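You operate a simulated robot arm through the tools that you are given. There is no shell and no other tool. Be economical: measure what you need, move in short steps, check, and stop when the job is done.

You run a simulated robot arm. Do the job below in one go: nothing can be reset, and whatever is moved stays where it is left.

## Task
Fully charge the emptiest power bank and stand it in the tan tray.
Fine: it charges in the dock's pocket with the dock on; switch the dock off before you lift it out.

Only the result counts: the job must be done as asked and must still hold three seconds after the hand-in. Knocking over, shifting, dropping, spilling or breaking anything else fails it.

## Robot
A 6-joint arm with a two-finger parallel gripper, fixed in place. Base frame: the origin is at the foot of the arm, x ahead of it, y to its left, z up. Readings come in m, rad, newtons and seconds.
With the tool pointing down near the work surface it reaches from about 0.3 to 0.74 m from the base axis. Its first joint turns from -1.152 to 1.152 rad. Payload 2.45 kg.
The tool frame sits at the grasp point between the pads (the TCP): z along the fingers, y along the line on which they close. The tips reach 0.024 m beyond it. Largest opening 0.068 m; finger width 0.017, thickness 0.01; the body of the gripper, 0.04 by 0.07 m, starts 0.041 m behind the TCP.
Orientation is that of the tool frame in the base frame, as [roll, pitch, yaw] about the fixed x, y, z axes, in that order (R = Rz(yaw) Ry(pitch) Rx(roll)). With the fingers straight down and closing along the base's y, the tool's x points along the base's -x, its y along +y and its z along -z.

## Interface
- The arm moves only by the tool arm_command. Its argument "rows" is a list of rows, each a list of 6 numbers: the shift along the tool's x, y, z in m, then the turn, a rotation vector about the tool's x, y, z in rad. In form: [[x, y, z, rx, ry, rz], ...]. A call has 1 to 12 rows; each row is the pose to reach, as a shift and turn from the pose commanded when the call began, along the tool's axes at that moment. "fingers" is the gripper command, from -1 (fully open) to 1 (shut), values between in proportion, set as the call begins (left out, the last holds). A row lasts 0.2 s, in which the tool goes at most 0.05 m and 0.15 rad; a call with a longer step from one row to the next is refused whole, and so is a gripper value outside its range. Where a pose cannot be reached the arm comes as near as it can. A force on the tool above 40 N (or 10 N above the force at the start of the call, whichever is more), or a blocked arm, ends the call early, and 0.2 s more pass. The fingers move at their own pace (about 0.108 m/s each) and stop on an object; they squeeze with about 42 N. The grip force told is the motor's: it shows also when the fingers shut on nothing. Time passes only in rows, and 0.2 s behind the last, so rows that repeat a pose let the fingers close. The reply holds the time, the measured pose of the TCP, the force on the tool along the base axes, the opening and the grip force, in the units named above and with some noise.
- Cameras (640 x 400 px; columns grow to the right, rows downward): "scene" is fixed at [0.1672, 0.4201, 1.4684]; the picture's right is [-0.78, -0.62, 0.00], its down [-0.41, 0.52, -0.75] and it looks along [0.47, -0.59, -0.66] (base axes); focal length 354 px, centre (320, 200). "wrist" rides on the gripper at [-0.032, 0, -0.039] in the tool frame; the picture's right is [0.00, -1.00, 0.00], its down [0.97, 0.00, -0.24] and it looks along [0.24, 0.00, 0.97] (tool axes); focal length 218 px, centre (320, 200).
- get_image(camera): a new picture of that camera. No time passes.
- locate(camera, pixels): for up to 12 pixels [column, row] of the newest picture of that camera ("zoom" is the newest enlarged one), the place [x, y, z] in the base frame of the surface seen there, good to about 0.002 m, but the place of the scene camera against the robot may be out by one fixed shift of up to 0.025 m in any direction. No time passes.
- enlarge(camera, box): a new picture of the part [left, top, right, bottom] of that camera's present view, enlarged. No time passes.
- sign_off(): hands the job in; it is judged then, once.

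Keep the steps short. Do not move on a guess: measure, check each grasp and each placing, and mend mistakes. In all there are 80 turns and 46 pictures (those below and enlarged ones count). Leave the gripper open and the arm clear of the work at the hand-in unless told otherwise, and finish with a single line.

The tools are called after "Emit:" as a command line: name --pt "numbers of a row" for each row, then --argument value for the rest, lists and objects as JSON in quotes. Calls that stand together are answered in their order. arm_command: Moves the arm, as the interface text tells. Its arguments: {"type":"object","properties":{"rows":{"type":"array"},"fingers":{"type":"number"}},"required":["rows"]} The other tools are called the same way: get_image (camera) takes a picture; locate (camera, pixels) gives the place of the surface under pixels of a picture; enlarge (camera, box) takes an enlarged picture of a part of a camera's view; sign_off () hands the job in.

At the start:

```text
clock: 0.0
ee_pos: [0.4219, -0.109, 1.0718]
tcp_rot: [-3.14, 0.002, 3.141]
contact_force: [0.0, 0.4, -0.2]
grip_width: 0.068
gripper_force: 0.1
```

scene: 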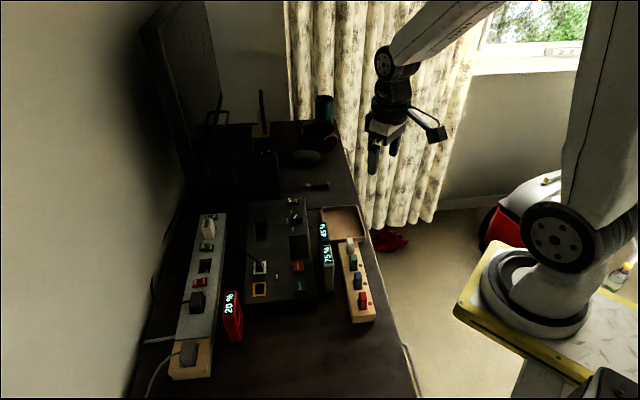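
wrist: 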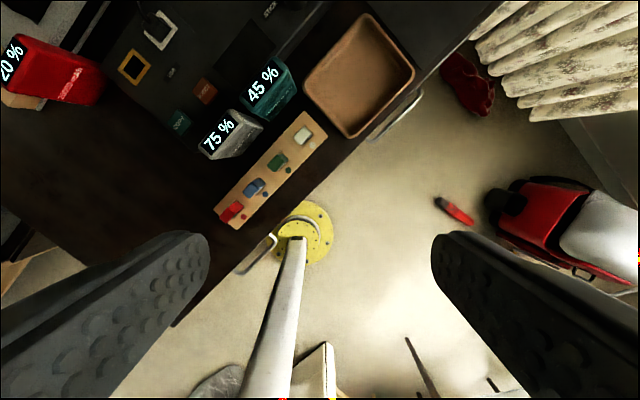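

The red bank reads 20 %, grey 75 %, teal 45 %, so red looks emptiest. I'll enlarge the desk area to find the dock pocket and switch.

Emit:
enlarge --camera "scene" --box '[160, 180, 400, 380]'

Emit:
enlarge --camera "wrist" --box '[0, 0, 420, 240]'

```text
2.00 times, centred on (280, 280) of scene
```

zoom: 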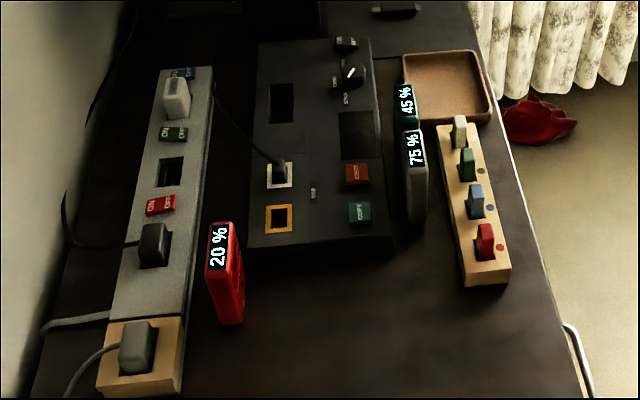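

```text
1.52 times, centred on (210, 120) of wrist
```

zoom: 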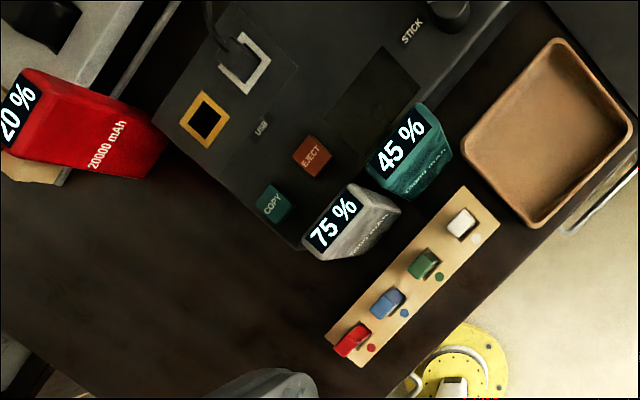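

I need to see the dock's parts and their places. I'll measure the banks, the tray, the pocket and the knob in both cameras to find the scene shift.

Emit:
locate --camera "wrist" --pixels '[[10, 60], [70, 90], [105, 85], [220, 135], [265, 85], [360, 80], [134, 67], [162, 30], [245, 45], [204, 91], [231, 210], [302, 135]]'

Emit:
enlarge --camera "scene" --box '[240, 180, 340, 240]'

Emit:
enlarge --camera "scene" --box '[170, 200, 250, 380]'

```text
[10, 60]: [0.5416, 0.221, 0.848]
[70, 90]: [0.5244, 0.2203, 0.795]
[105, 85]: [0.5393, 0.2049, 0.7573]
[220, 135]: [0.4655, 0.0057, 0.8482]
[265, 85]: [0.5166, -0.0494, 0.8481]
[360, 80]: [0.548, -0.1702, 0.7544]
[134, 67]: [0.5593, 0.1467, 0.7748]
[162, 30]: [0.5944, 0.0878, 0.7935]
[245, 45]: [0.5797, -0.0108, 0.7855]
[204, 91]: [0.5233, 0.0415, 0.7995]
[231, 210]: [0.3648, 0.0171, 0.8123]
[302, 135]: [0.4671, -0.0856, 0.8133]
```

```text
6.40 times, centred on (290, 210) of scene
```

zoom: 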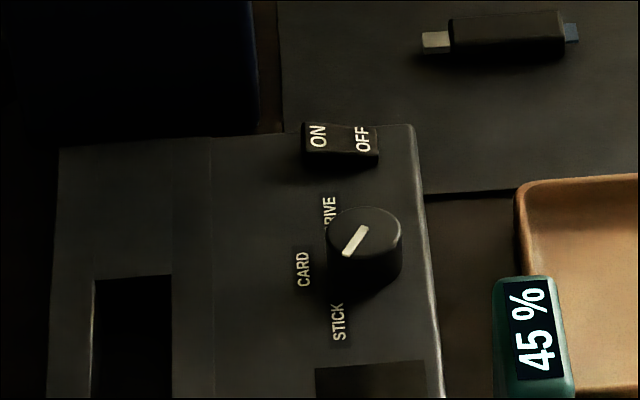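

```text
2.22 times, centred on (210, 290) of scene
```

zoom: 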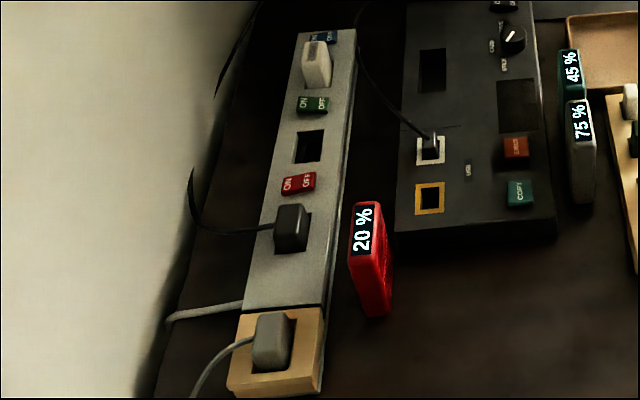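

The dock is the black box with an ON/OFF rocker, a DRIVE/CARD/STICK knob, a deep pocket and a dark panel. I'll move the wrist camera over it at height for a clear look.

Emit:
arm_command --pt "-0.028 0.034 0 0 0 0" --pt "-0.056 0.068 0 0 0 0" --pt "-0.084 0.102 0 0 0 0" --pt "-0.112 0.136 0 0 0 0" --pt "-0.14 0.17 0 0 0 0" --pt "-0.14 0.17 0 0 0 0" --fingers -1

Emit:
get_image --camera "wrist"

```text
clock: 1.4
ee_pos: [0.5623, 0.0625, 1.0721]
tcp_rot: [-3.141, 0.0, -3.14]
contact_force: [0.8, -0.6, 0.0]
grip_width: 0.0679
gripper_force: 0.0
```

```text
39 pictures are left
```

wrist: 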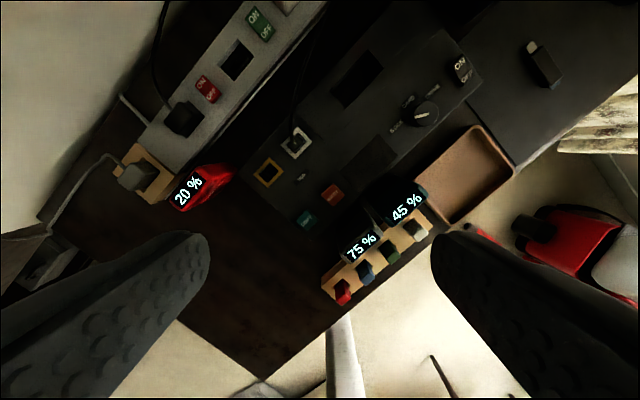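

Emit:
enlarge --camera "wrist" --box '[240, 30, 480, 230]'

Emit:
enlarge --camera "wrist" --box '[100, 0, 340, 220]'

Emit:
locate --camera "wrist" --pixels '[[333, 95], [345, 108], [380, 66], [368, 52], [355, 80], [458, 68], [466, 80], [345, 178], [385, 138], [238, 60], [190, 190], [465, 175]]'

```text
2.00 times, centred on (360, 130) of wrist
```

zoom: 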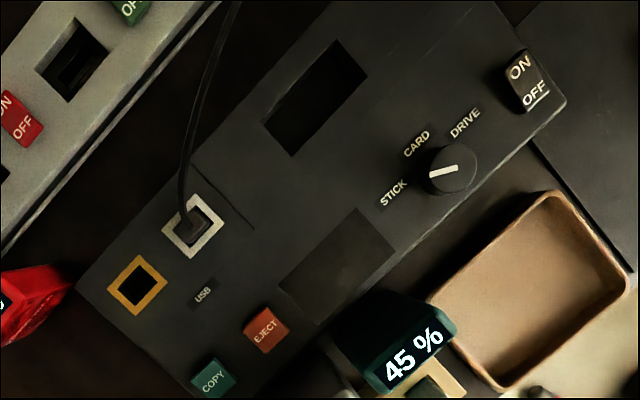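

```text
1.82 times, centred on (220, 110) of wrist
```

zoom: 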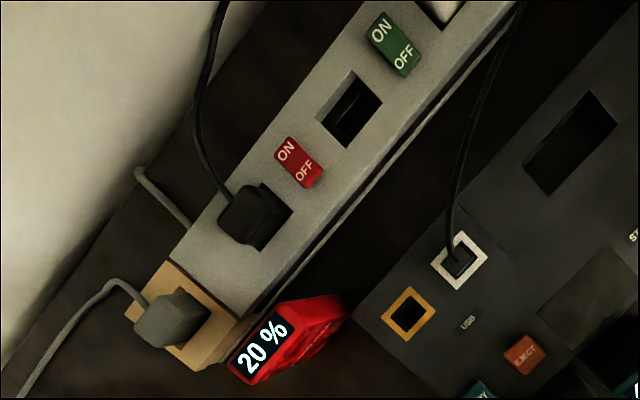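

```text
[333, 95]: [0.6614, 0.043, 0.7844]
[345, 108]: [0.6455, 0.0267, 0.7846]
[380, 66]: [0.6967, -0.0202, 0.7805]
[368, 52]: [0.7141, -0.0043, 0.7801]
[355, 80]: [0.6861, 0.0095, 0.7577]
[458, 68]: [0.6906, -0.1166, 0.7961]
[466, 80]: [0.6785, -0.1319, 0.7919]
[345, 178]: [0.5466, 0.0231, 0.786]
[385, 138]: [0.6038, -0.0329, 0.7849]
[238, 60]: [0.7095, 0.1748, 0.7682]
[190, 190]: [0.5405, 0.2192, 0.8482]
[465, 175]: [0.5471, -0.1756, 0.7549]
```

The pocket is about 0.07 × 0.023 m with its floor near z 0.757; the ON end of the rocker stands higher (0.796 against 0.792), so the dock looks off. Next I'll view the red bank from above.

Emit:
arm_command --pt "0 0.045 0.01 0 0 0" --pt "0 0.09 0.03 0 0 0" --pt "0 0.135 0.05 0 0 0" --pt "0 0.15 0.07 0 0 0" --pt "0 0.15 0.07 0 0 0"

Emit:
get_image --camera "wrist"

```text
clock: 2.6
ee_pos: [0.5615, 0.2124, 1.0011]
tcp_rot: [3.141, 0.001, -3.141]
contact_force: [0.1, -0.3, 0.3]
grip_width: 0.068
gripper_force: 0.1
```

```text
36 pictures are left
```

wrist: 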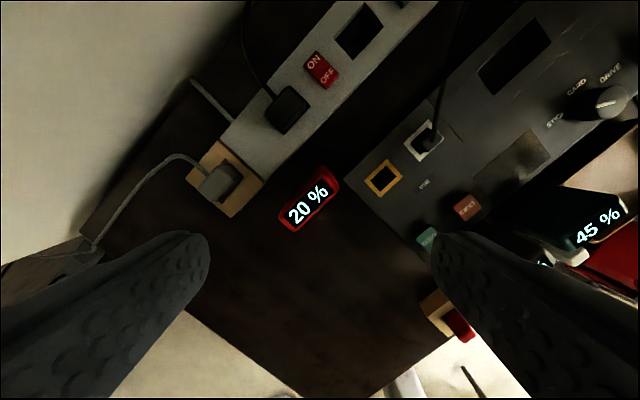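

The red bank is seen nearly straight from above around (310,198). I'll enlarge it and measure its corners.

Emit:
enlarge --camera "wrist" --box '[260, 150, 360, 240]'

```text
4.44 times, centred on (310, 195) of wrist
```

zoom: 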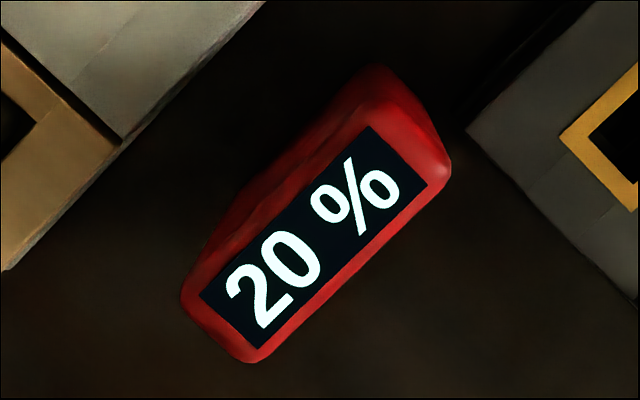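

Emit:
locate --camera "zoom" --pixels '[[190, 300], [250, 355], [440, 180], [385, 110], [315, 240], [200, 292], [268, 348], [428, 185], [372, 128], [120, 150], [470, 130], [345, 110]]'

```text
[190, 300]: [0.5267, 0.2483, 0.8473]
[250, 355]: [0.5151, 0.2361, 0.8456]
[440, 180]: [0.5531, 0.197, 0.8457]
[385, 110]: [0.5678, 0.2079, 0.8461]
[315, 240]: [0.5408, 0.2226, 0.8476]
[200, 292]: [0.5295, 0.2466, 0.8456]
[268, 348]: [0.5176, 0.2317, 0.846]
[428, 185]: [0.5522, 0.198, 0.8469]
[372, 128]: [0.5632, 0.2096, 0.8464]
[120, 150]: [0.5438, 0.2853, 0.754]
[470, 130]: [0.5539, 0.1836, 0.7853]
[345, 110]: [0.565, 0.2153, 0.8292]
```

The bank's top is centred at (0.5406, 0.2215), long axis about −44°, roughly 0.06 × 0.02 m, top at 0.847. I'll turn the gripper 44° and hover above it.

Emit:
arm_command --pt "0.004 0.002 0.01 0 0 0.13" --pt "0.008 0.003 0.02 0 0 0.26" --pt "0.012 0.005 0.035 0 0 0.39" --pt "0.016 0.007 0.05 0 0 0.52" --pt "0.021 0.009 0.06 0 0 0.65" --pt "0.021 0.009 0.07 0 0 0.768" --pt "0.021 0.009 0.07 0 0 0.768" --fingers -1

Emit:
get_image --camera "wrist"

```text
clock: 4.2
ee_pos: [0.5406, 0.2203, 0.9307]
tcp_rot: [-3.141, -0.001, 2.37]
contact_force: [-0.2, 0.4, 0.1]
grip_width: 0.0679
gripper_force: 0.0
```

```text
34 pictures are left
```

wrist: 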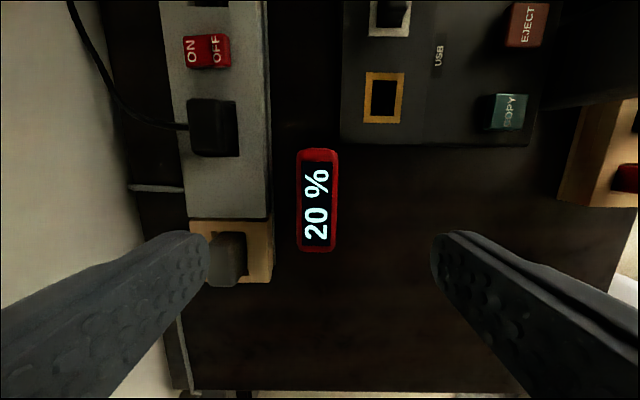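

The bank lines up with the fingers (column 317, edges vertical). I'll descend 0.114 m with open fingers.

Emit:
arm_command --pt "0 0.001 0.04 0 0 0" --pt "0 0.001 0.08 0 0 0" --pt "0 0.001 0.114 0 0 0" --pt "0 0.001 0.114 0 0 0" --fingers -1

Emit:
get_image --camera "wrist"

```text
clock: 5.2
ee_pos: [0.544, 0.2203, 0.8164]
tcp_rot: [3.141, 0.001, 2.374]
contact_force: [0.2, 0.3, 0.0]
grip_width: 0.0679
gripper_force: 0.0
```

```text
33 pictures are left
```

wrist: 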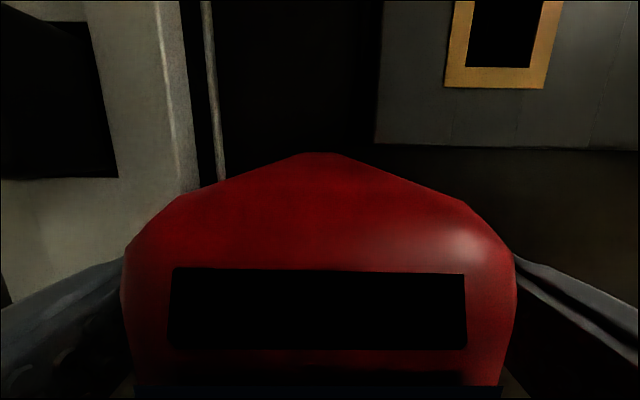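

The bank is centred between the fingers (column 320). I'll close the fingers and check the grip.

Emit:
arm_command --pt "0 0.001 0.114 0 0 0" --fingers -1

```text
refused: row 1 steps farther than a row can; nothing moved
```

That row was measured from the old start pose and was refused, with nothing moved. I'll hold the pose with zero shifts and close.

Emit:
arm_command --pt "0 0 0 0 0 0" --pt "0 0 0 0 0 0" --pt "0 0 0 0 0 0" --fingers 1

```text
clock: 6.0
ee_pos: [0.5423, 0.2203, 0.818]
tcp_rot: [3.141, -0.001, 2.374]
contact_force: [1.3, -0.1, 0.5]
grip_width: 0.0247
gripper_force: 40.9
```

The bank is held at 0.0247 m width with 41 N. I'll lift it 0.13 m straight up and check.

Emit:
arm_command --pt "0 0 -0.03 0 0 0" --pt "0 0 -0.07 0 0 0" --pt "0 0 -0.11 0 0 0" --pt "0 0 -0.14 0 0 0" --pt "0 0 -0.14 0 0 0" --fingers 1

```text
clock: 7.2
ee_pos: [0.5404, 0.2226, 0.9574]
tcp_rot: [3.142, 0.0, 2.375]
contact_force: [-0.2, 0.4, -1.8]
grip_width: 0.0246
gripper_force: 40.4
```

It lifts cleanly. I'll carry it to just short of the pocket at (0.622, 0.067), so the wrist camera sees the pocket ahead of the bank.

Emit:
arm_command --pt "-0.033 -0.011 0 0 0 0" --pt "-0.067 -0.022 0 0 0 0" --pt "-0.1 -0.033 0 0 0 0" --pt "-0.134 -0.044 0 0 0 0" --pt "-0.167 -0.055 0 0 0 0" --pt "-0.167 -0.055 0 0 0 0" --fingers 1

Emit:
get_image --camera "wrist"

```text
clock: 8.6
ee_pos: [0.6215, 0.0648, 0.9551]
tcp_rot: [-3.141, 0.0, 2.374]
contact_force: [0.4, -0.5, -2.6]
grip_width: 0.0249
gripper_force: 40.9
```

```text
32 pictures are left
```

wrist: 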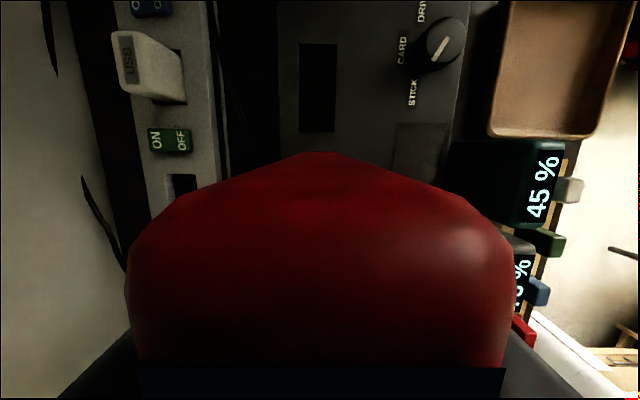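

The pocket is visible at columns 300–337, rows 43–132. I'll enlarge it to measure the edges.

Emit:
enlarge --camera "wrist" --box '[250, 20, 390, 150]'

```text
3.08 times, centred on (320, 85) of wrist
```

zoom: 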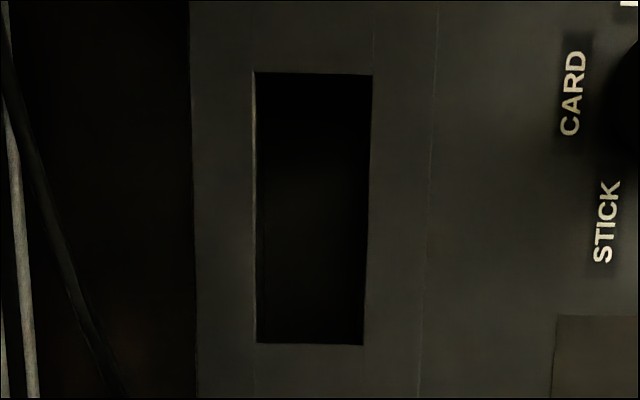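

I'll measure points just outside the pocket's four edges, plus its floor.

Emit:
locate --camera "zoom" --pixels '[[251, 100], [252, 200], [253, 320], [376, 100], [372, 200], [366, 320], [310, 70], [310, 347], [310, 150], [310, 250], [310, 320], [340, 220]]'

```text
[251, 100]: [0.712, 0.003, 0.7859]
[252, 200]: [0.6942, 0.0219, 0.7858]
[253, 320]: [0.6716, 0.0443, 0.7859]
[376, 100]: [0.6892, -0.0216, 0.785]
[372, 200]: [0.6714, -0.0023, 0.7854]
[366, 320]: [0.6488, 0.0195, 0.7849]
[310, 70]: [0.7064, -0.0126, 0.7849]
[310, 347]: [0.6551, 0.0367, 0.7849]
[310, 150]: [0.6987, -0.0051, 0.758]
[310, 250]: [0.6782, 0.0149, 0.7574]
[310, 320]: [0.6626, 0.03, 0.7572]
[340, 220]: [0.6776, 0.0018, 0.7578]
```

The pocket is 0.031 × 0.070 m, centred at (0.680, 0.012), axis −45.5°, floor 0.7575. The bank fits with about 3 mm each side. I'll move over it and turn 1.5° more.

Emit:
arm_command --pt "-0.04 0.001 0 0 0 0.013" --pt "-0.0797 0.0014 0 0 0 0.026" --pt "-0.0797 0.0014 0 0 0 0.026" --pt "-0.0797 0.0014 0 0 0 0.026" --fingers 1

Emit:
arm_command --pt "0 0 0.04 0 0 0" --pt "0 0 0.055 0 0 0" --pt "0 0 0.055 0 0 0" --fingers 1

Emit:
arm_command --pt "0 0 0 0 0 0" --fingers 1

Emit:
enlarge --camera "scene" --box '[220, 160, 360, 260]'

```text
clock: 9.6
ee_pos: [0.6802, 0.0111, 0.9551]
tcp_rot: [-3.14, 0.0, 2.346]
contact_force: [-0.1, 0.4, -2.2]
grip_width: 0.0248
gripper_force: 40.3
```

```text
clock: 10.4
ee_pos: [0.6795, 0.0102, 0.9024]
tcp_rot: [3.14, 0.001, 2.348]
contact_force: [0.0, -0.3, -2.4]
grip_width: 0.0247
gripper_force: 40.4
```

```text
clock: 10.8
ee_pos: [0.6815, 0.0108, 0.9035]
tcp_rot: [3.141, 0.001, 2.346]
contact_force: [0.0, 1.2, -1.3]
grip_width: 0.0249
gripper_force: 40.5
```

```text
4.00 times, centred on (290, 210) of scene
```

zoom: 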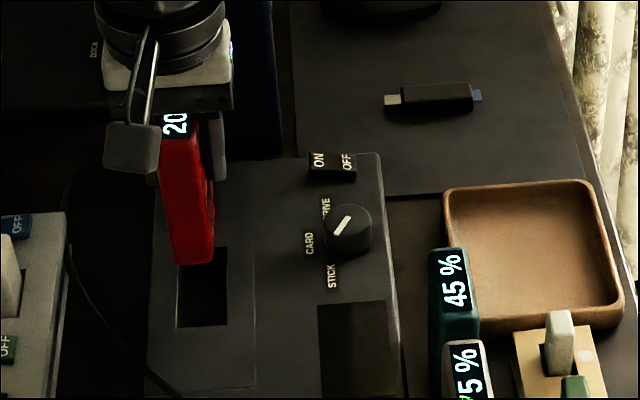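

The bank hangs over the pocket. But there is a label reading "DOCK" at zoom (95,50), on something further left. I'll look there before inserting.

Emit:
enlarge --camera "scene" --box '[180, 120, 280, 220]'

Emit:
enlarge --camera "scene" --box '[220, 160, 250, 180]'

Emit:
locate --camera "zoom" --pixels '[[320, 200]]'

```text
4.00 times, centred on (230, 170) of scene
```

zoom: 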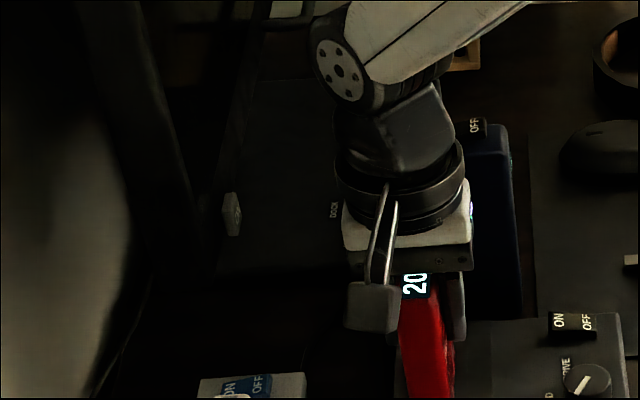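

```text
16.00 times, centred on (235, 170) of scene
```

zoom: 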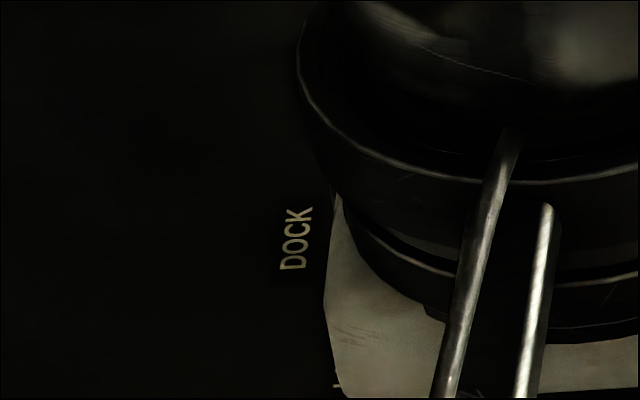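

```text
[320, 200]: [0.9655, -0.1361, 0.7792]
```

A dark object with its own switch and a DOCK label lies beyond. I'll measure where these are before deciding which device is the dock.

Emit:
enlarge --camera "scene" --box '[215, 130, 315, 192]'

Emit:
locate --camera "zoom" --pixels '[[120, 260], [10, 260], [340, 125], [380, 180], [420, 160], [460, 250], [440, 140], [300, 130], [480, 300], [150, 150]]'

```text
6.40 times, centred on (265, 161) of scene
```

zoom: 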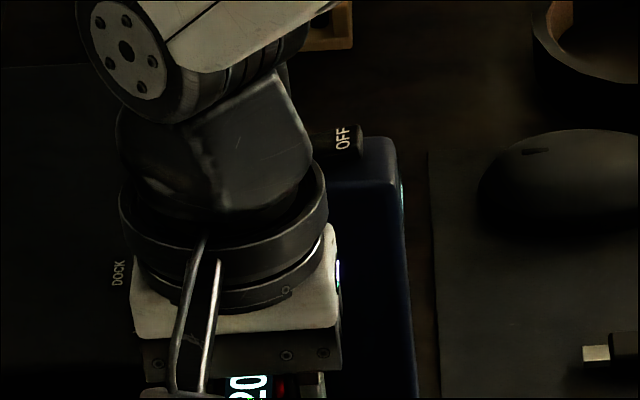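

```text
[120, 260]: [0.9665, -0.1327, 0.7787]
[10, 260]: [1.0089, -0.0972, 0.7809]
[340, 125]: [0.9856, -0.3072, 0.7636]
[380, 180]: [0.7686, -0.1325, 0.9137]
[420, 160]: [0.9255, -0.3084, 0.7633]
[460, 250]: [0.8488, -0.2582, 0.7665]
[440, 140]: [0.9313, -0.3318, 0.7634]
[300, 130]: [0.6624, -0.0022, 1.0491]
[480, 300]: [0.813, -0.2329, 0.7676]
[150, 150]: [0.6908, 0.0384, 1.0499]
```

A dark blue object (top near z 0.91) with a lit edge and a DOCK-labelled panel lie ahead of the arm, maybe a fourth bank. I'll lift and tilt the camera forward to look at them.

Emit:
arm_command --pt "0 0 -0.03 0 0 0" --pt "0 0 -0.07 0 0 0" --pt "0 0 -0.11 0 0 0" --pt "0.03 0 -0.14 0 -0.14 0" --pt "0.06 0 -0.16 0 -0.28 0" --pt "0.09 0 -0.16 0 -0.42 0" --pt "0.1 0 -0.16 0 -0.55 0" --pt "0.1 0 -0.16 0 -0.55 0" --fingers 1

Emit:
get_image --camera "wrist"

```text
clock: 12.6
ee_pos: [0.6127, 0.0823, 1.0617]
tcp_rot: [-3.139, 0.553, 2.349]
contact_force: [0.0, 0.2, -2.5]
grip_width: 0.0248
gripper_force: 40.3
```

```text
26 pictures are left
```

wrist: 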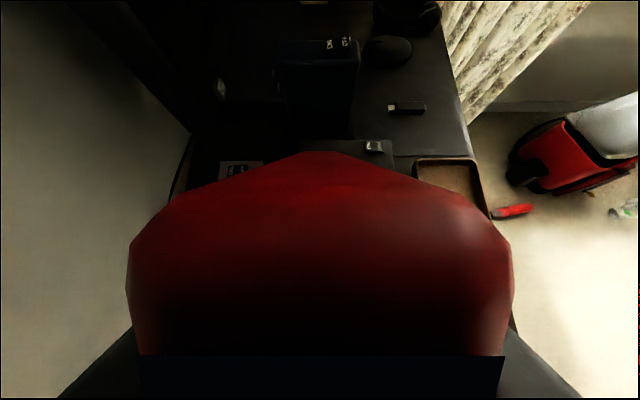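

Emit:
enlarge --camera "wrist" --box '[200, 0, 440, 180]'

Emit:
enlarge --camera "scene" --box '[180, 90, 340, 200]'

Emit:
locate --camera "wrist" --pixels '[[290, 50], [345, 50], [320, 90], [300, 125], [320, 65], [335, 43], [240, 70], [230, 110], [280, 110], [375, 145]]'

```text
2.22 times, centred on (320, 90) of wrist
```

zoom: 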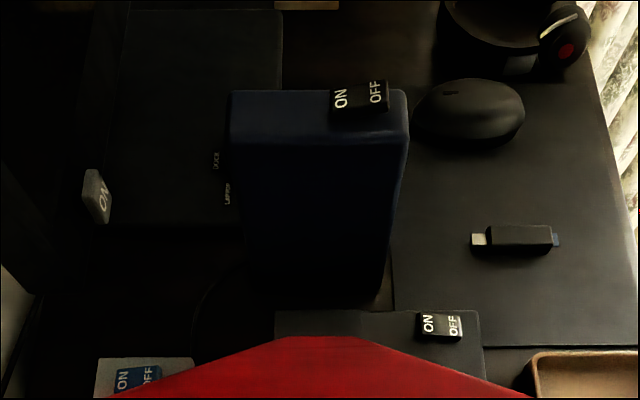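

```text
3.64 times, centred on (260, 145) of scene
```

zoom: 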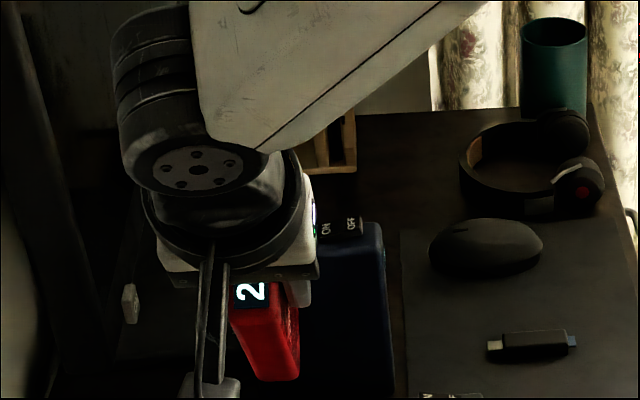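

```text
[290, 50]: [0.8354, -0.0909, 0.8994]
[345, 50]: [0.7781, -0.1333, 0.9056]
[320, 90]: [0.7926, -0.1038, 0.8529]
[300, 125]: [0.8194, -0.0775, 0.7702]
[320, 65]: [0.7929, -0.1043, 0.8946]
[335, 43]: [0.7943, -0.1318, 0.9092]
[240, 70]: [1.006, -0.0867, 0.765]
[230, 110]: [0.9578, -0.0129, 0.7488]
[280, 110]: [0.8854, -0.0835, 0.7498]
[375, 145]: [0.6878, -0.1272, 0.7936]
```

The far items are a navy computer box and a monitor base marked DOCK/LAPTOP, both out of reach and with no percent display. The device with the pocket is the dock. I'll return to the hover above the pocket.

Emit:
arm_command --pt "0 0 0.02 0 0.14 0" --pt "0 0 0.05 0 0.28 0" --pt "0 0 0.085 0 0.42 0" --pt "-0.001 0 0.12 0 0.55 0" --pt "-0.0016 0 0.155 0 0.55 0" --pt "-0.0016 0 0.1887 0 0.55 0" --pt "-0.0016 0 0.1887 0 0.55 0" --fingers 1

Emit:
arm_command --pt "0 0 0 0 0 0"

```text
clock: 14.2
ee_pos: [0.6826, 0.0106, 0.9005]
tcp_rot: [-3.141, 0.0, 2.347]
contact_force: [-1.5, -0.2, -2.2]
grip_width: 0.0248
gripper_force: 40.2
```

```text
clock: 14.6
ee_pos: [0.6823, 0.01, 0.9008]
tcp_rot: [3.141, -0.001, 2.346]
contact_force: [-0.1, 0.3, -2.8]
grip_width: 0.0248
gripper_force: 40.6
```

Position is right (0.682, 0.011). I'll lower into the pocket: first to just below the rim, watching the force.

Emit:
arm_command --pt "0 0 0.03 0 0 0" --pt "0 0 0.045 0 0 0" --pt "0 0 0.055 0 0 0" --pt "0 0 0.063 0 0 0" --fingers 1

Emit:
enlarge --camera "scene" --box '[220, 160, 360, 260]'

```text
clock: 15.6
ee_pos: [0.6821, 0.0103, 0.8391]
tcp_rot: [-3.14, -0.003, 2.348]
contact_force: [0.1, 1.3, -2.2]
grip_width: 0.0252
gripper_force: 40.5
```

```text
4.00 times, centred on (290, 210) of scene
```

zoom: 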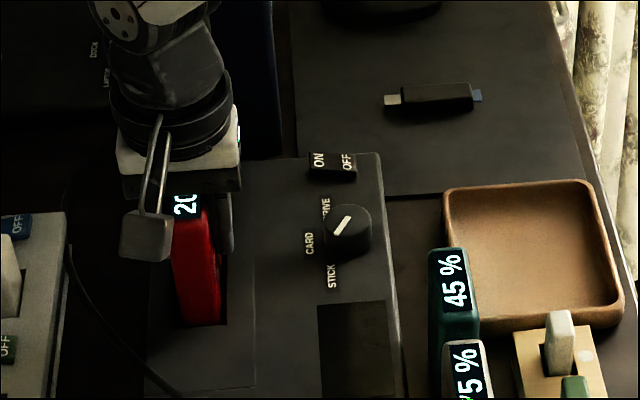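

The bank is entering the pocket with no contact force. I'll lower the last ~14 mm in small steps.

Emit:
arm_command --pt "0 0 0.005 0 0 0" --pt "0 0 0.009 0 0 0" --pt "0 0 0.012 0 0 0" --pt "0 0 0.0135 0 0 0" --fingers 1

```text
clock: 16.6
ee_pos: [0.6821, 0.011, 0.8263]
tcp_rot: [3.141, 0.0, 2.347]
contact_force: [-1.0, 0.1, -2.3]
grip_width: 0.0249
gripper_force: 40.2
```

There is no floor contact yet (force still −2.3 N). I'll go down 1 mm at a time.

Emit:
arm_command --pt "0 0 0.001 0 0 0" --pt "0 0 0.002 0 0 0" --pt "0 0 0.002 0 0 0" --fingers 1

```text
clock: 17.4
ee_pos: [0.6821, 0.0119, 0.825]
tcp_rot: [3.139, 0.001, 2.348]
contact_force: [-8.6, -2.7, 23.5]
grip_width: 0.0249
gripper_force: 39.7
```

The force rose to +23 N, so the bank sits on the floor. I'll back off 1 mm, then open the fingers.

Emit:
arm_command --pt "0 0 -0.001 0 0 0" --pt "0 0 -0.001 0 0 0" --fingers 1

Emit:
arm_command --pt "0 0 0 0 0 0" --pt "0 0 0 0 0 0" --fingers -1

Emit:
arm_command --pt "0 0 -0.03 0 0 0" --pt "0 0 -0.07 0 0 0" --pt "0 0 -0.11 0 0 0" --pt "0 0 -0.11 0 0 0" --fingers -1

Emit:
enlarge --camera "scene" --box '[220, 160, 360, 260]'

```text
clock: 18.0
ee_pos: [0.6826, 0.0107, 0.824]
tcp_rot: [3.141, 0.001, 2.348]
contact_force: [-1.2, -3.1, 17.5]
grip_width: 0.0248
gripper_force: 40.2
```

```text
clock: 18.6
ee_pos: [0.6811, 0.0112, 0.8237]
tcp_rot: [3.141, 0.0, 2.348]
contact_force: [-0.6, 0.1, -0.4]
grip_width: 0.0678
gripper_force: 0.0
```

```text
clock: 19.6
ee_pos: [0.6831, 0.011, 0.9342]
tcp_rot: [3.14, 0.0, 2.347]
contact_force: [0.2, 0.9, -1.9]
grip_width: 0.0681
gripper_force: 0.1
```

```text
4.00 times, centred on (290, 210) of scene
```

zoom: 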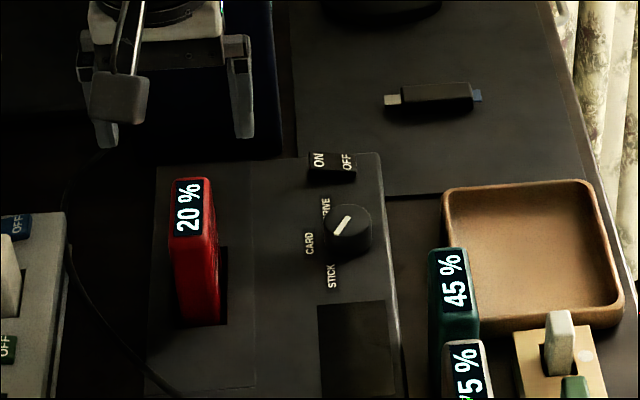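

The bank stands in the pocket, still at 20 %. Now the rocker: the wrist picture from here should show it to measure.

Emit:
enlarge --camera "wrist" --box '[360, 0, 520, 100]'

```text
4.00 times, centred on (440, 50) of wrist
```

zoom: 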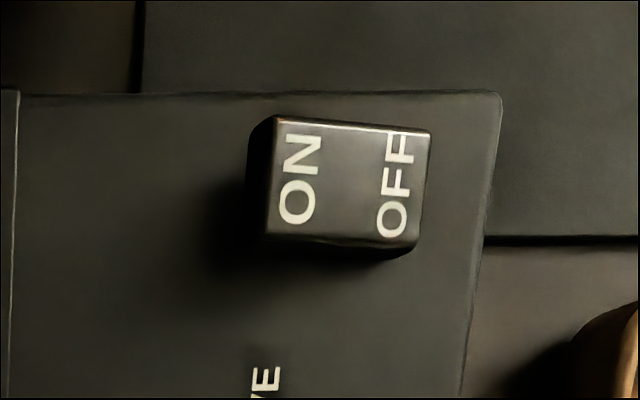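

Emit:
locate --camera "zoom" --pixels '[[278, 125], [270, 230], [425, 138], [412, 240], [298, 178], [395, 185], [347, 180], [320, 180], [330, 300], [470, 200]]'

```text
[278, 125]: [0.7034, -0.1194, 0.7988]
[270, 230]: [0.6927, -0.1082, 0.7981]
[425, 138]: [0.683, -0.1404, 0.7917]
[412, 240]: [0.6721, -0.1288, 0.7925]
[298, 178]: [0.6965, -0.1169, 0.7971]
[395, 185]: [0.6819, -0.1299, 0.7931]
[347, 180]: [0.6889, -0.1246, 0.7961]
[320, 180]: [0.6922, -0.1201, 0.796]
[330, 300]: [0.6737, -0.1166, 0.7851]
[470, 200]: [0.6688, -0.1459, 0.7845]
```

The rocker's ON end is at (0.698, −0.114, 0.799). The gripper also carries a cube on a bracket, so I'll measure where that is to be sure it clears the knob and the navy box.

Emit:
enlarge --camera "scene" --box '[210, 140, 290, 200]'

Emit:
locate --camera "zoom" --pixels '[[200, 380], [160, 300], [290, 320], [240, 350], [450, 300], [340, 210], [180, 170], [520, 80], [520, 180]]'

```text
6.67 times, centred on (250, 170) of scene
```

zoom: 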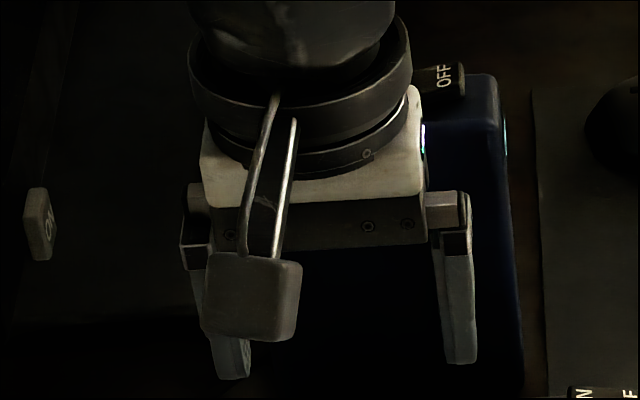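

```text
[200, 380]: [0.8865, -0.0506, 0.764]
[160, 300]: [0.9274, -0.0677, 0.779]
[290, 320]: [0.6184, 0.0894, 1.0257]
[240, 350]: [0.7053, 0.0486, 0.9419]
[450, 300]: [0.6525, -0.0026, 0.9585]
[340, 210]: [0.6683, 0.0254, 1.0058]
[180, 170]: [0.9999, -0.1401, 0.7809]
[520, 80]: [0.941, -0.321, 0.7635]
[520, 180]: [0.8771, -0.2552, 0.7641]
```

The cube sits 0.09 m above the TCP on the side away from the navy box, so it clears everything. I'll close the fingers and move over the ON end at (0.6955, −0.1164).

Emit:
arm_command --pt "-0.033 -0.026 0 0 0 0" --pt "-0.067 -0.053 0 0 0 0" --pt "-0.1 -0.08 0 0 0 0" --pt "-0.1 -0.08 0.04 0 0 0" --pt "-0.1 -0.08 0.07 0 0 0" --pt "-0.1 -0.08 0.07 0 0 0" --fingers 1

Emit:
enlarge --camera "scene" --box '[260, 170, 340, 230]'

```text
clock: 21.0
ee_pos: [0.6929, -0.1158, 0.8645]
tcp_rot: [3.141, 0.001, 2.349]
contact_force: [-0.3, 0.5, -0.3]
grip_width: 0.0
gripper_force: 23.6
```

```text
6.67 times, centred on (300, 200) of scene
```

zoom: 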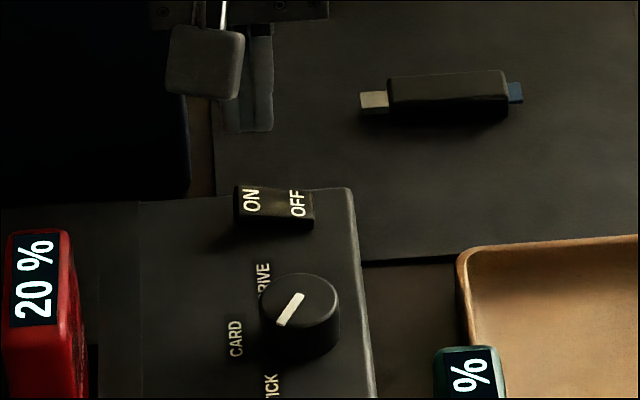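

The tip is over the ON end. I'll descend to just above it, then press in small steps.

Emit:
arm_command --pt "0 0.001 0.02 0 0 0" --pt "0 0.001 0.036 0 0 0" --pt "0 0.001 0.04 0 0 0" --pt "0 0.001 0.043 0 0 0" --pt "0 0.001 0.046 0 0 0" --fingers 1

```text
clock: 22.2
ee_pos: [0.696, -0.1137, 0.8196]
tcp_rot: [3.14, 0.002, 2.349]
contact_force: [-2.2, 6.6, 11.2]
grip_width: 0.0
gripper_force: 23.7
```

Contact with 11 N. I'll press a few mm further, then look.

Emit:
arm_command --pt "0 0 0.002 0 0 0" --pt "0 0 0.004 0 0 0" --pt "0 0 0.005 0 0 0" --fingers 1

Emit:
arm_command --pt "0 0 -0.03 0 0 0" --pt "0 0 -0.05 0 0 0" --pt "0 0 -0.05 0 0 0" --fingers 1

Emit:
enlarge --camera "scene" --box '[240, 170, 340, 240]'

```text
clock: 22.8
ee_pos: [0.697, -0.1153, 0.8205]
tcp_rot: [3.14, 0.001, 2.349]
contact_force: [-2.9, 2.1, 6.9]
grip_width: 0.0
gripper_force: 23.8
stopped in row 2: the force on the tool passed its limit (the readings are from after the stop); the commanded pose is now the measured one
```

```text
clock: 23.6
ee_pos: [0.6958, -0.1156, 0.8679]
tcp_rot: [3.139, 0.003, 2.348]
contact_force: [0.2, -0.6, 0.5]
grip_width: 0.0
gripper_force: 23.7
```

```text
5.71 times, centred on (290, 205) of scene
```

zoom: 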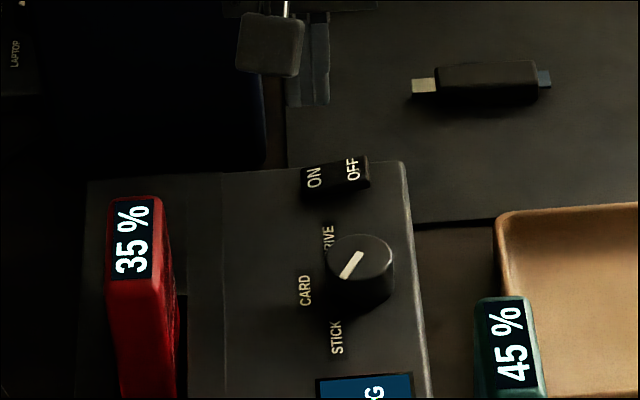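

The rocker flipped to ON, the screen lit and the bank already reads 35 %. While it charges I'll shift over the OFF end, staying high, and wait.

Emit:
arm_command --pt "0 -0.023 0 0 0 0" --pt "0 -0.023 0 0 0 0" --pt "0 -0.023 0 0 0 0" --pt "0 -0.023 0 0 0 0" --pt "0 -0.023 0 0 0 0" --pt "0 -0.023 0 0 0 0" --pt "0 -0.023 0 0 0 0" --pt "0 -0.023 0 0 0 0" --pt "0 -0.023 0 0 0 0" --pt "0 -0.023 0 0 0 0" --pt "0 -0.023 0 0 0 0" --pt "0 -0.023 0 0 0 0" --fingers 1

Emit:
enlarge --camera "scene" --box '[240, 170, 340, 270]'

```text
clock: 26.2
ee_pos: [0.6793, -0.1329, 0.8683]
tcp_rot: [3.14, 0.003, 2.347]
contact_force: [0.0, 1.0, -0.4]
grip_width: 0.0
gripper_force: 24.1
```

```text
4.00 times, centred on (290, 220) of scene
```

zoom: 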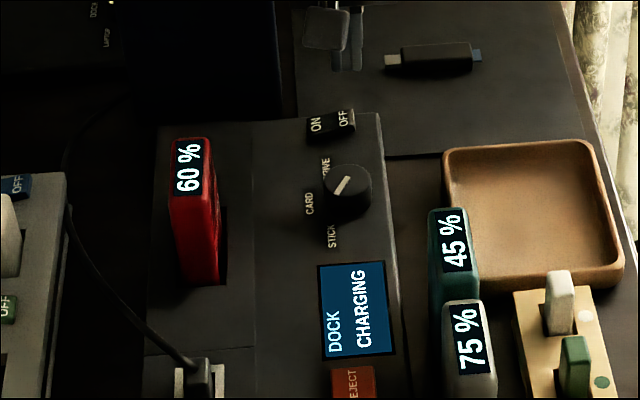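

The screen says DOCK CHARGING and the bank is at 60 %, about 10 % per second. I'll wait about 5 s more.

Emit:
arm_command --pt "0 0 0 0 0 0" --pt "0 0 0 0 0 0" --pt "0 0 0 0 0 0" --pt "0 0 0 0 0 0" --pt "0 0 0 0 0 0" --pt "0 0 0 0 0 0" --pt "0 0 0 0 0 0" --pt "0 0 0 0 0 0" --pt "0 0 0 0 0 0" --pt "0 0 0 0 0 0" --pt "0 0 0 0 0 0" --pt "0 0 0 0 0 0"

Emit:
arm_command --pt "0 0 0 0 0 0" --pt "0 0 0 0 0 0" --pt "0 0 0 0 0 0" --pt "0 0 0 0 0 0" --pt "0 0 0 0 0 0" --pt "0 0 0 0 0 0" --pt "0 0 0 0 0 0" --pt "0 0 0 0 0 0" --pt "0 0 0 0 0 0"

Emit:
enlarge --camera "scene" --box '[240, 170, 340, 270]'

```text
clock: 28.8
ee_pos: [0.6797, -0.1313, 0.8679]
tcp_rot: [3.14, 0.002, 2.347]
contact_force: [-0.5, 0.2, -0.4]
grip_width: 0.0002
gripper_force: 23.6
```

```text
clock: 30.8
ee_pos: [0.6793, -0.1326, 0.8681]
tcp_rot: [3.138, 0.001, 2.347]
contact_force: [-0.2, 0.0, 0.5]
grip_width: 0.0
gripper_force: 23.7
```

```text
4.00 times, centred on (290, 220) of scene
```

zoom: 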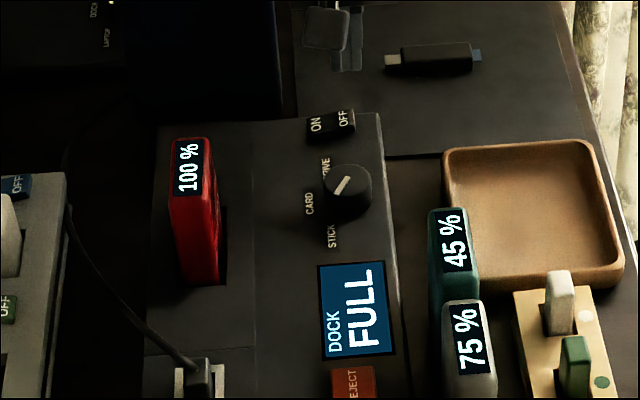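

It reads 100 % and the screen says FULL. Now I press the OFF end: down to contact and a little further.

Emit:
arm_command --pt "0 0 0.02 0 0 0" --pt "0 0 0.038 0 0 0" --pt "0 0 0.043 0 0 0" --pt "0 0 0.046 0 0 0" --pt "0 0 0.049 0 0 0" --pt "0 0 0.052 0 0 0" --pt "0 0 0.054 0 0 0" --fingers 1

Emit:
arm_command --pt "0 0 -0.03 0 0 0" --pt "0 0 -0.07 0 0 0" --pt "0 0 -0.11 0 0 0" --pt "0 0 -0.11 0 0 0" --fingers 1

Emit:
enlarge --camera "scene" --box '[240, 170, 340, 270]'

```text
clock: 32.3
ee_pos: [0.6804, -0.1328, 0.8191]
tcp_rot: [-3.14, -0.003, 2.346]
contact_force: [-9.5, 1.9, 11.1]
grip_width: 0.0
gripper_force: 23.4
stopped in row 7: the force on the tool passed its limit (the readings are from after the stop); the commanded pose is now the measured one
```

```text
clock: 33.3
ee_pos: [0.6791, -0.1319, 0.9279]
tcp_rot: [-3.14, -0.003, 2.348]
contact_force: [-0.5, 0.3, 0.1]
grip_width: 0.0002
gripper_force: 23.5
```

```text
4.00 times, centred on (290, 220) of scene
```

zoom: 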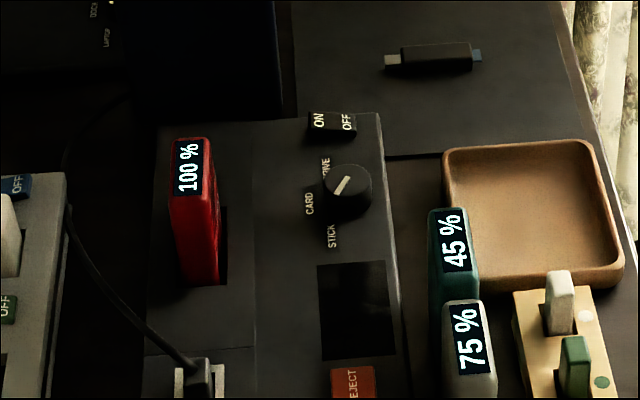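

The screen is dark and the rocker is on OFF; the bank holds 100 %. I'll go back above the bank with fingers opening.

Emit:
arm_command --pt "0.025 0.0255 -0.005 0 0 0" --pt "0.05 0.051 -0.005 0 0 0" --pt "0.075 0.0765 -0.005 0 0 0" --pt "0.1005 0.1018 -0.005 0 0 0" --pt "0.1005 0.1018 -0.005 0 0 0" --fingers -1

Emit:
arm_command --pt "0 0 0 0 0 0"

Emit:
get_image --camera "wrist"

```text
clock: 34.5
ee_pos: [0.6784, 0.0102, 0.9349]
tcp_rot: [-3.141, 0.002, 2.348]
contact_force: [-0.7, 0.4, 0.7]
grip_width: 0.0679
gripper_force: 0.1
```

```text
clock: 34.9
ee_pos: [0.6793, 0.0103, 0.9342]
tcp_rot: [-3.141, 0.0, 2.348]
contact_force: [0.3, -0.5, -0.6]
grip_width: 0.0683
gripper_force: 0.2
```

```text
14 pictures are left
```

wrist: 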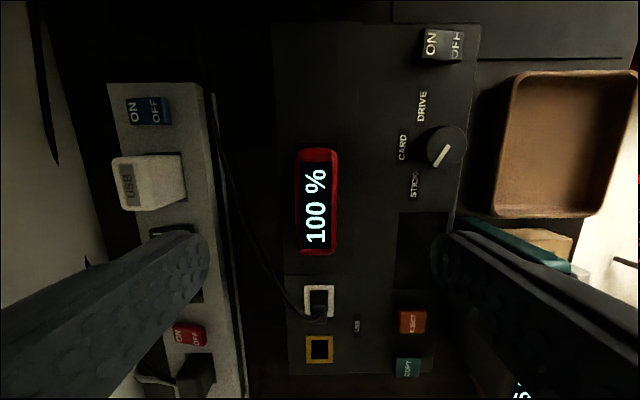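

The bank is centred between the fingers, and the tray is in view. I'll measure the tray, then descend onto the bank.

Emit:
locate --camera "wrist" --pixels '[[508, 78], [625, 78], [496, 208], [595, 210], [520, 90], [600, 95], [510, 195], [585, 195], [555, 140], [545, 178], [470, 150], [440, 145]]'

Emit:
arm_command --pt "-0.001 0.001 0.04 0 0 0" --pt "-0.001 0.001 0.08 0 0 0" --pt "-0.001 0.001 0.109 0 0 0" --pt "-0.001 0.001 0.109 0 0 0" --fingers -1

Emit:
arm_command --pt "0 0 0 0 0 0" --pt "0 0 0 0 0 0" --pt "0 0 0 0 0 0" --fingers 1

```text
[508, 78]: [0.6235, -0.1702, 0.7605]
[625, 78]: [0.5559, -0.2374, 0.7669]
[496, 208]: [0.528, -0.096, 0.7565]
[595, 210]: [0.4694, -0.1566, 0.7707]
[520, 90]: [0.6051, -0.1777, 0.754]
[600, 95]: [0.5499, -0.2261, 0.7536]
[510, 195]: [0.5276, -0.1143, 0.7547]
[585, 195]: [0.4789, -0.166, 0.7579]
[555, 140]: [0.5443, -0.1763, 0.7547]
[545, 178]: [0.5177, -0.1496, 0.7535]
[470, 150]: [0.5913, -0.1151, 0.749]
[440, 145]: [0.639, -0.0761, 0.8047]
```

```text
clock: 35.9
ee_pos: [0.6839, 0.0102, 0.8261]
tcp_rot: [3.141, 0.0, 2.347]
contact_force: [-0.2, -0.3, -0.4]
grip_width: 0.068
gripper_force: 0.0
```

```text
clock: 36.7
ee_pos: [0.6837, 0.0091, 0.8239]
tcp_rot: [-3.139, 0.001, 2.347]
contact_force: [-0.2, -0.1, -1.2]
grip_width: 0.0248
gripper_force: 40.2
```

The bank is gripped (0.0248 m). The tray's floor is centred at about (0.540, −0.171, 0.754). I'll lift straight out of the pocket.

Emit:
arm_command --pt "0 0 -0.015 0 0 0" --pt "0 0 -0.035 0 0 0" --pt "0 0 -0.07 0 0 0" --pt "0 0 -0.11 0 0 0" --pt "0 0 -0.14 0 0 0" --pt "0 0 -0.14 0 0 0" --fingers 1

```text
clock: 38.1
ee_pos: [0.6839, 0.009, 0.9648]
tcp_rot: [-3.141, 0.0, 2.348]
contact_force: [0.2, 0.1, -1.4]
grip_width: 0.0246
gripper_force: 40.5
```

It came out cleanly. I'll carry it over the tray centre at the same height.

Emit:
arm_command --pt "-0.0047 -0.038 0 0 0 0" --pt "-0.0094 -0.076 0 0 0 0" --pt "-0.0141 -0.114 0 0 0 0" --pt "-0.0188 -0.152 0 0 0 0" --pt "-0.0235 -0.19 0 0 0 0" --pt "-0.0282 -0.2282 0 0 0 0" --pt "-0.0282 -0.2282 0 0 0 0" --fingers 1

Emit:
arm_command --pt "0 0 0.04 0 0 0" --pt "0 0 0.08 0 0 0" --pt "0 0 0.08 0 0 0" --fingers 1

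Emit:
enlarge --camera "scene" --box '[290, 160, 410, 260]'

```text
clock: 39.7
ee_pos: [0.5405, -0.1699, 0.9666]
tcp_rot: [-3.14, 0.001, 2.347]
contact_force: [-0.4, -0.1, -2.7]
grip_width: 0.025
gripper_force: 40.8
```

```text
clock: 40.5
ee_pos: [0.5399, -0.1678, 0.8851]
tcp_rot: [-3.142, 0.0, 2.347]
contact_force: [1.0, 0.6, -1.3]
grip_width: 0.0247
gripper_force: 40.3
```

```text
4.00 times, centred on (350, 210) of scene
```

zoom: 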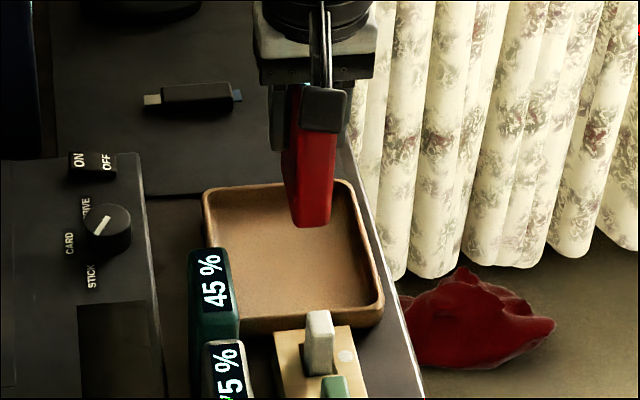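

The bank hangs above the tray, well inside. I'll lower to near the floor, then in fine steps.

Emit:
arm_command --pt "0 0 0.03 0 0 0" --pt "0 0 0.05 0 0 0" --pt "0 0 0.058 0 0 0" --pt "0 0 0.061 0 0 0" --fingers 1

Emit:
arm_command --pt "0 0 0.001 0 0 0" --pt "0 0 0.002 0 0 0" --pt "0 0 0.002 0 0 0" --fingers 1

Emit:
enlarge --camera "scene" --box '[290, 160, 410, 260]'

```text
clock: 41.5
ee_pos: [0.5398, -0.1682, 0.8232]
tcp_rot: [-3.141, -0.002, 2.35]
contact_force: [0.1, -0.7, -2.2]
grip_width: 0.0247
gripper_force: 40.6
```

```text
clock: 42.3
ee_pos: [0.5397, -0.1694, 0.8212]
tcp_rot: [3.141, 0.0, 2.348]
contact_force: [-1.9, -0.2, -0.3]
grip_width: 0.025
gripper_force: 40.7
```

```text
4.00 times, centred on (350, 210) of scene
```

zoom: 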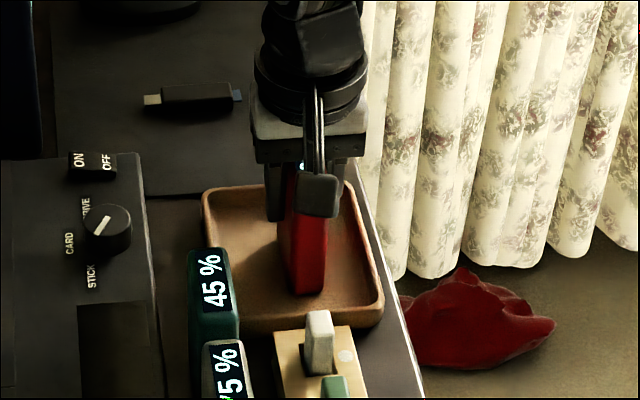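

The bank is in the middle of the tray and close to the floor (force −0.3 N). I'll step down 1 mm at a time to confirm contact.

Emit:
arm_command --pt "0 0 0.001 0 0 0" --pt "0 0 0.001 0 0 0" --fingers 1

```text
clock: 42.9
ee_pos: [0.5406, -0.1694, 0.8222]
tcp_rot: [-3.141, 0.0, 2.347]
contact_force: [-6.0, 2.7, 19.1]
grip_width: 0.0246
gripper_force: 40.8
```

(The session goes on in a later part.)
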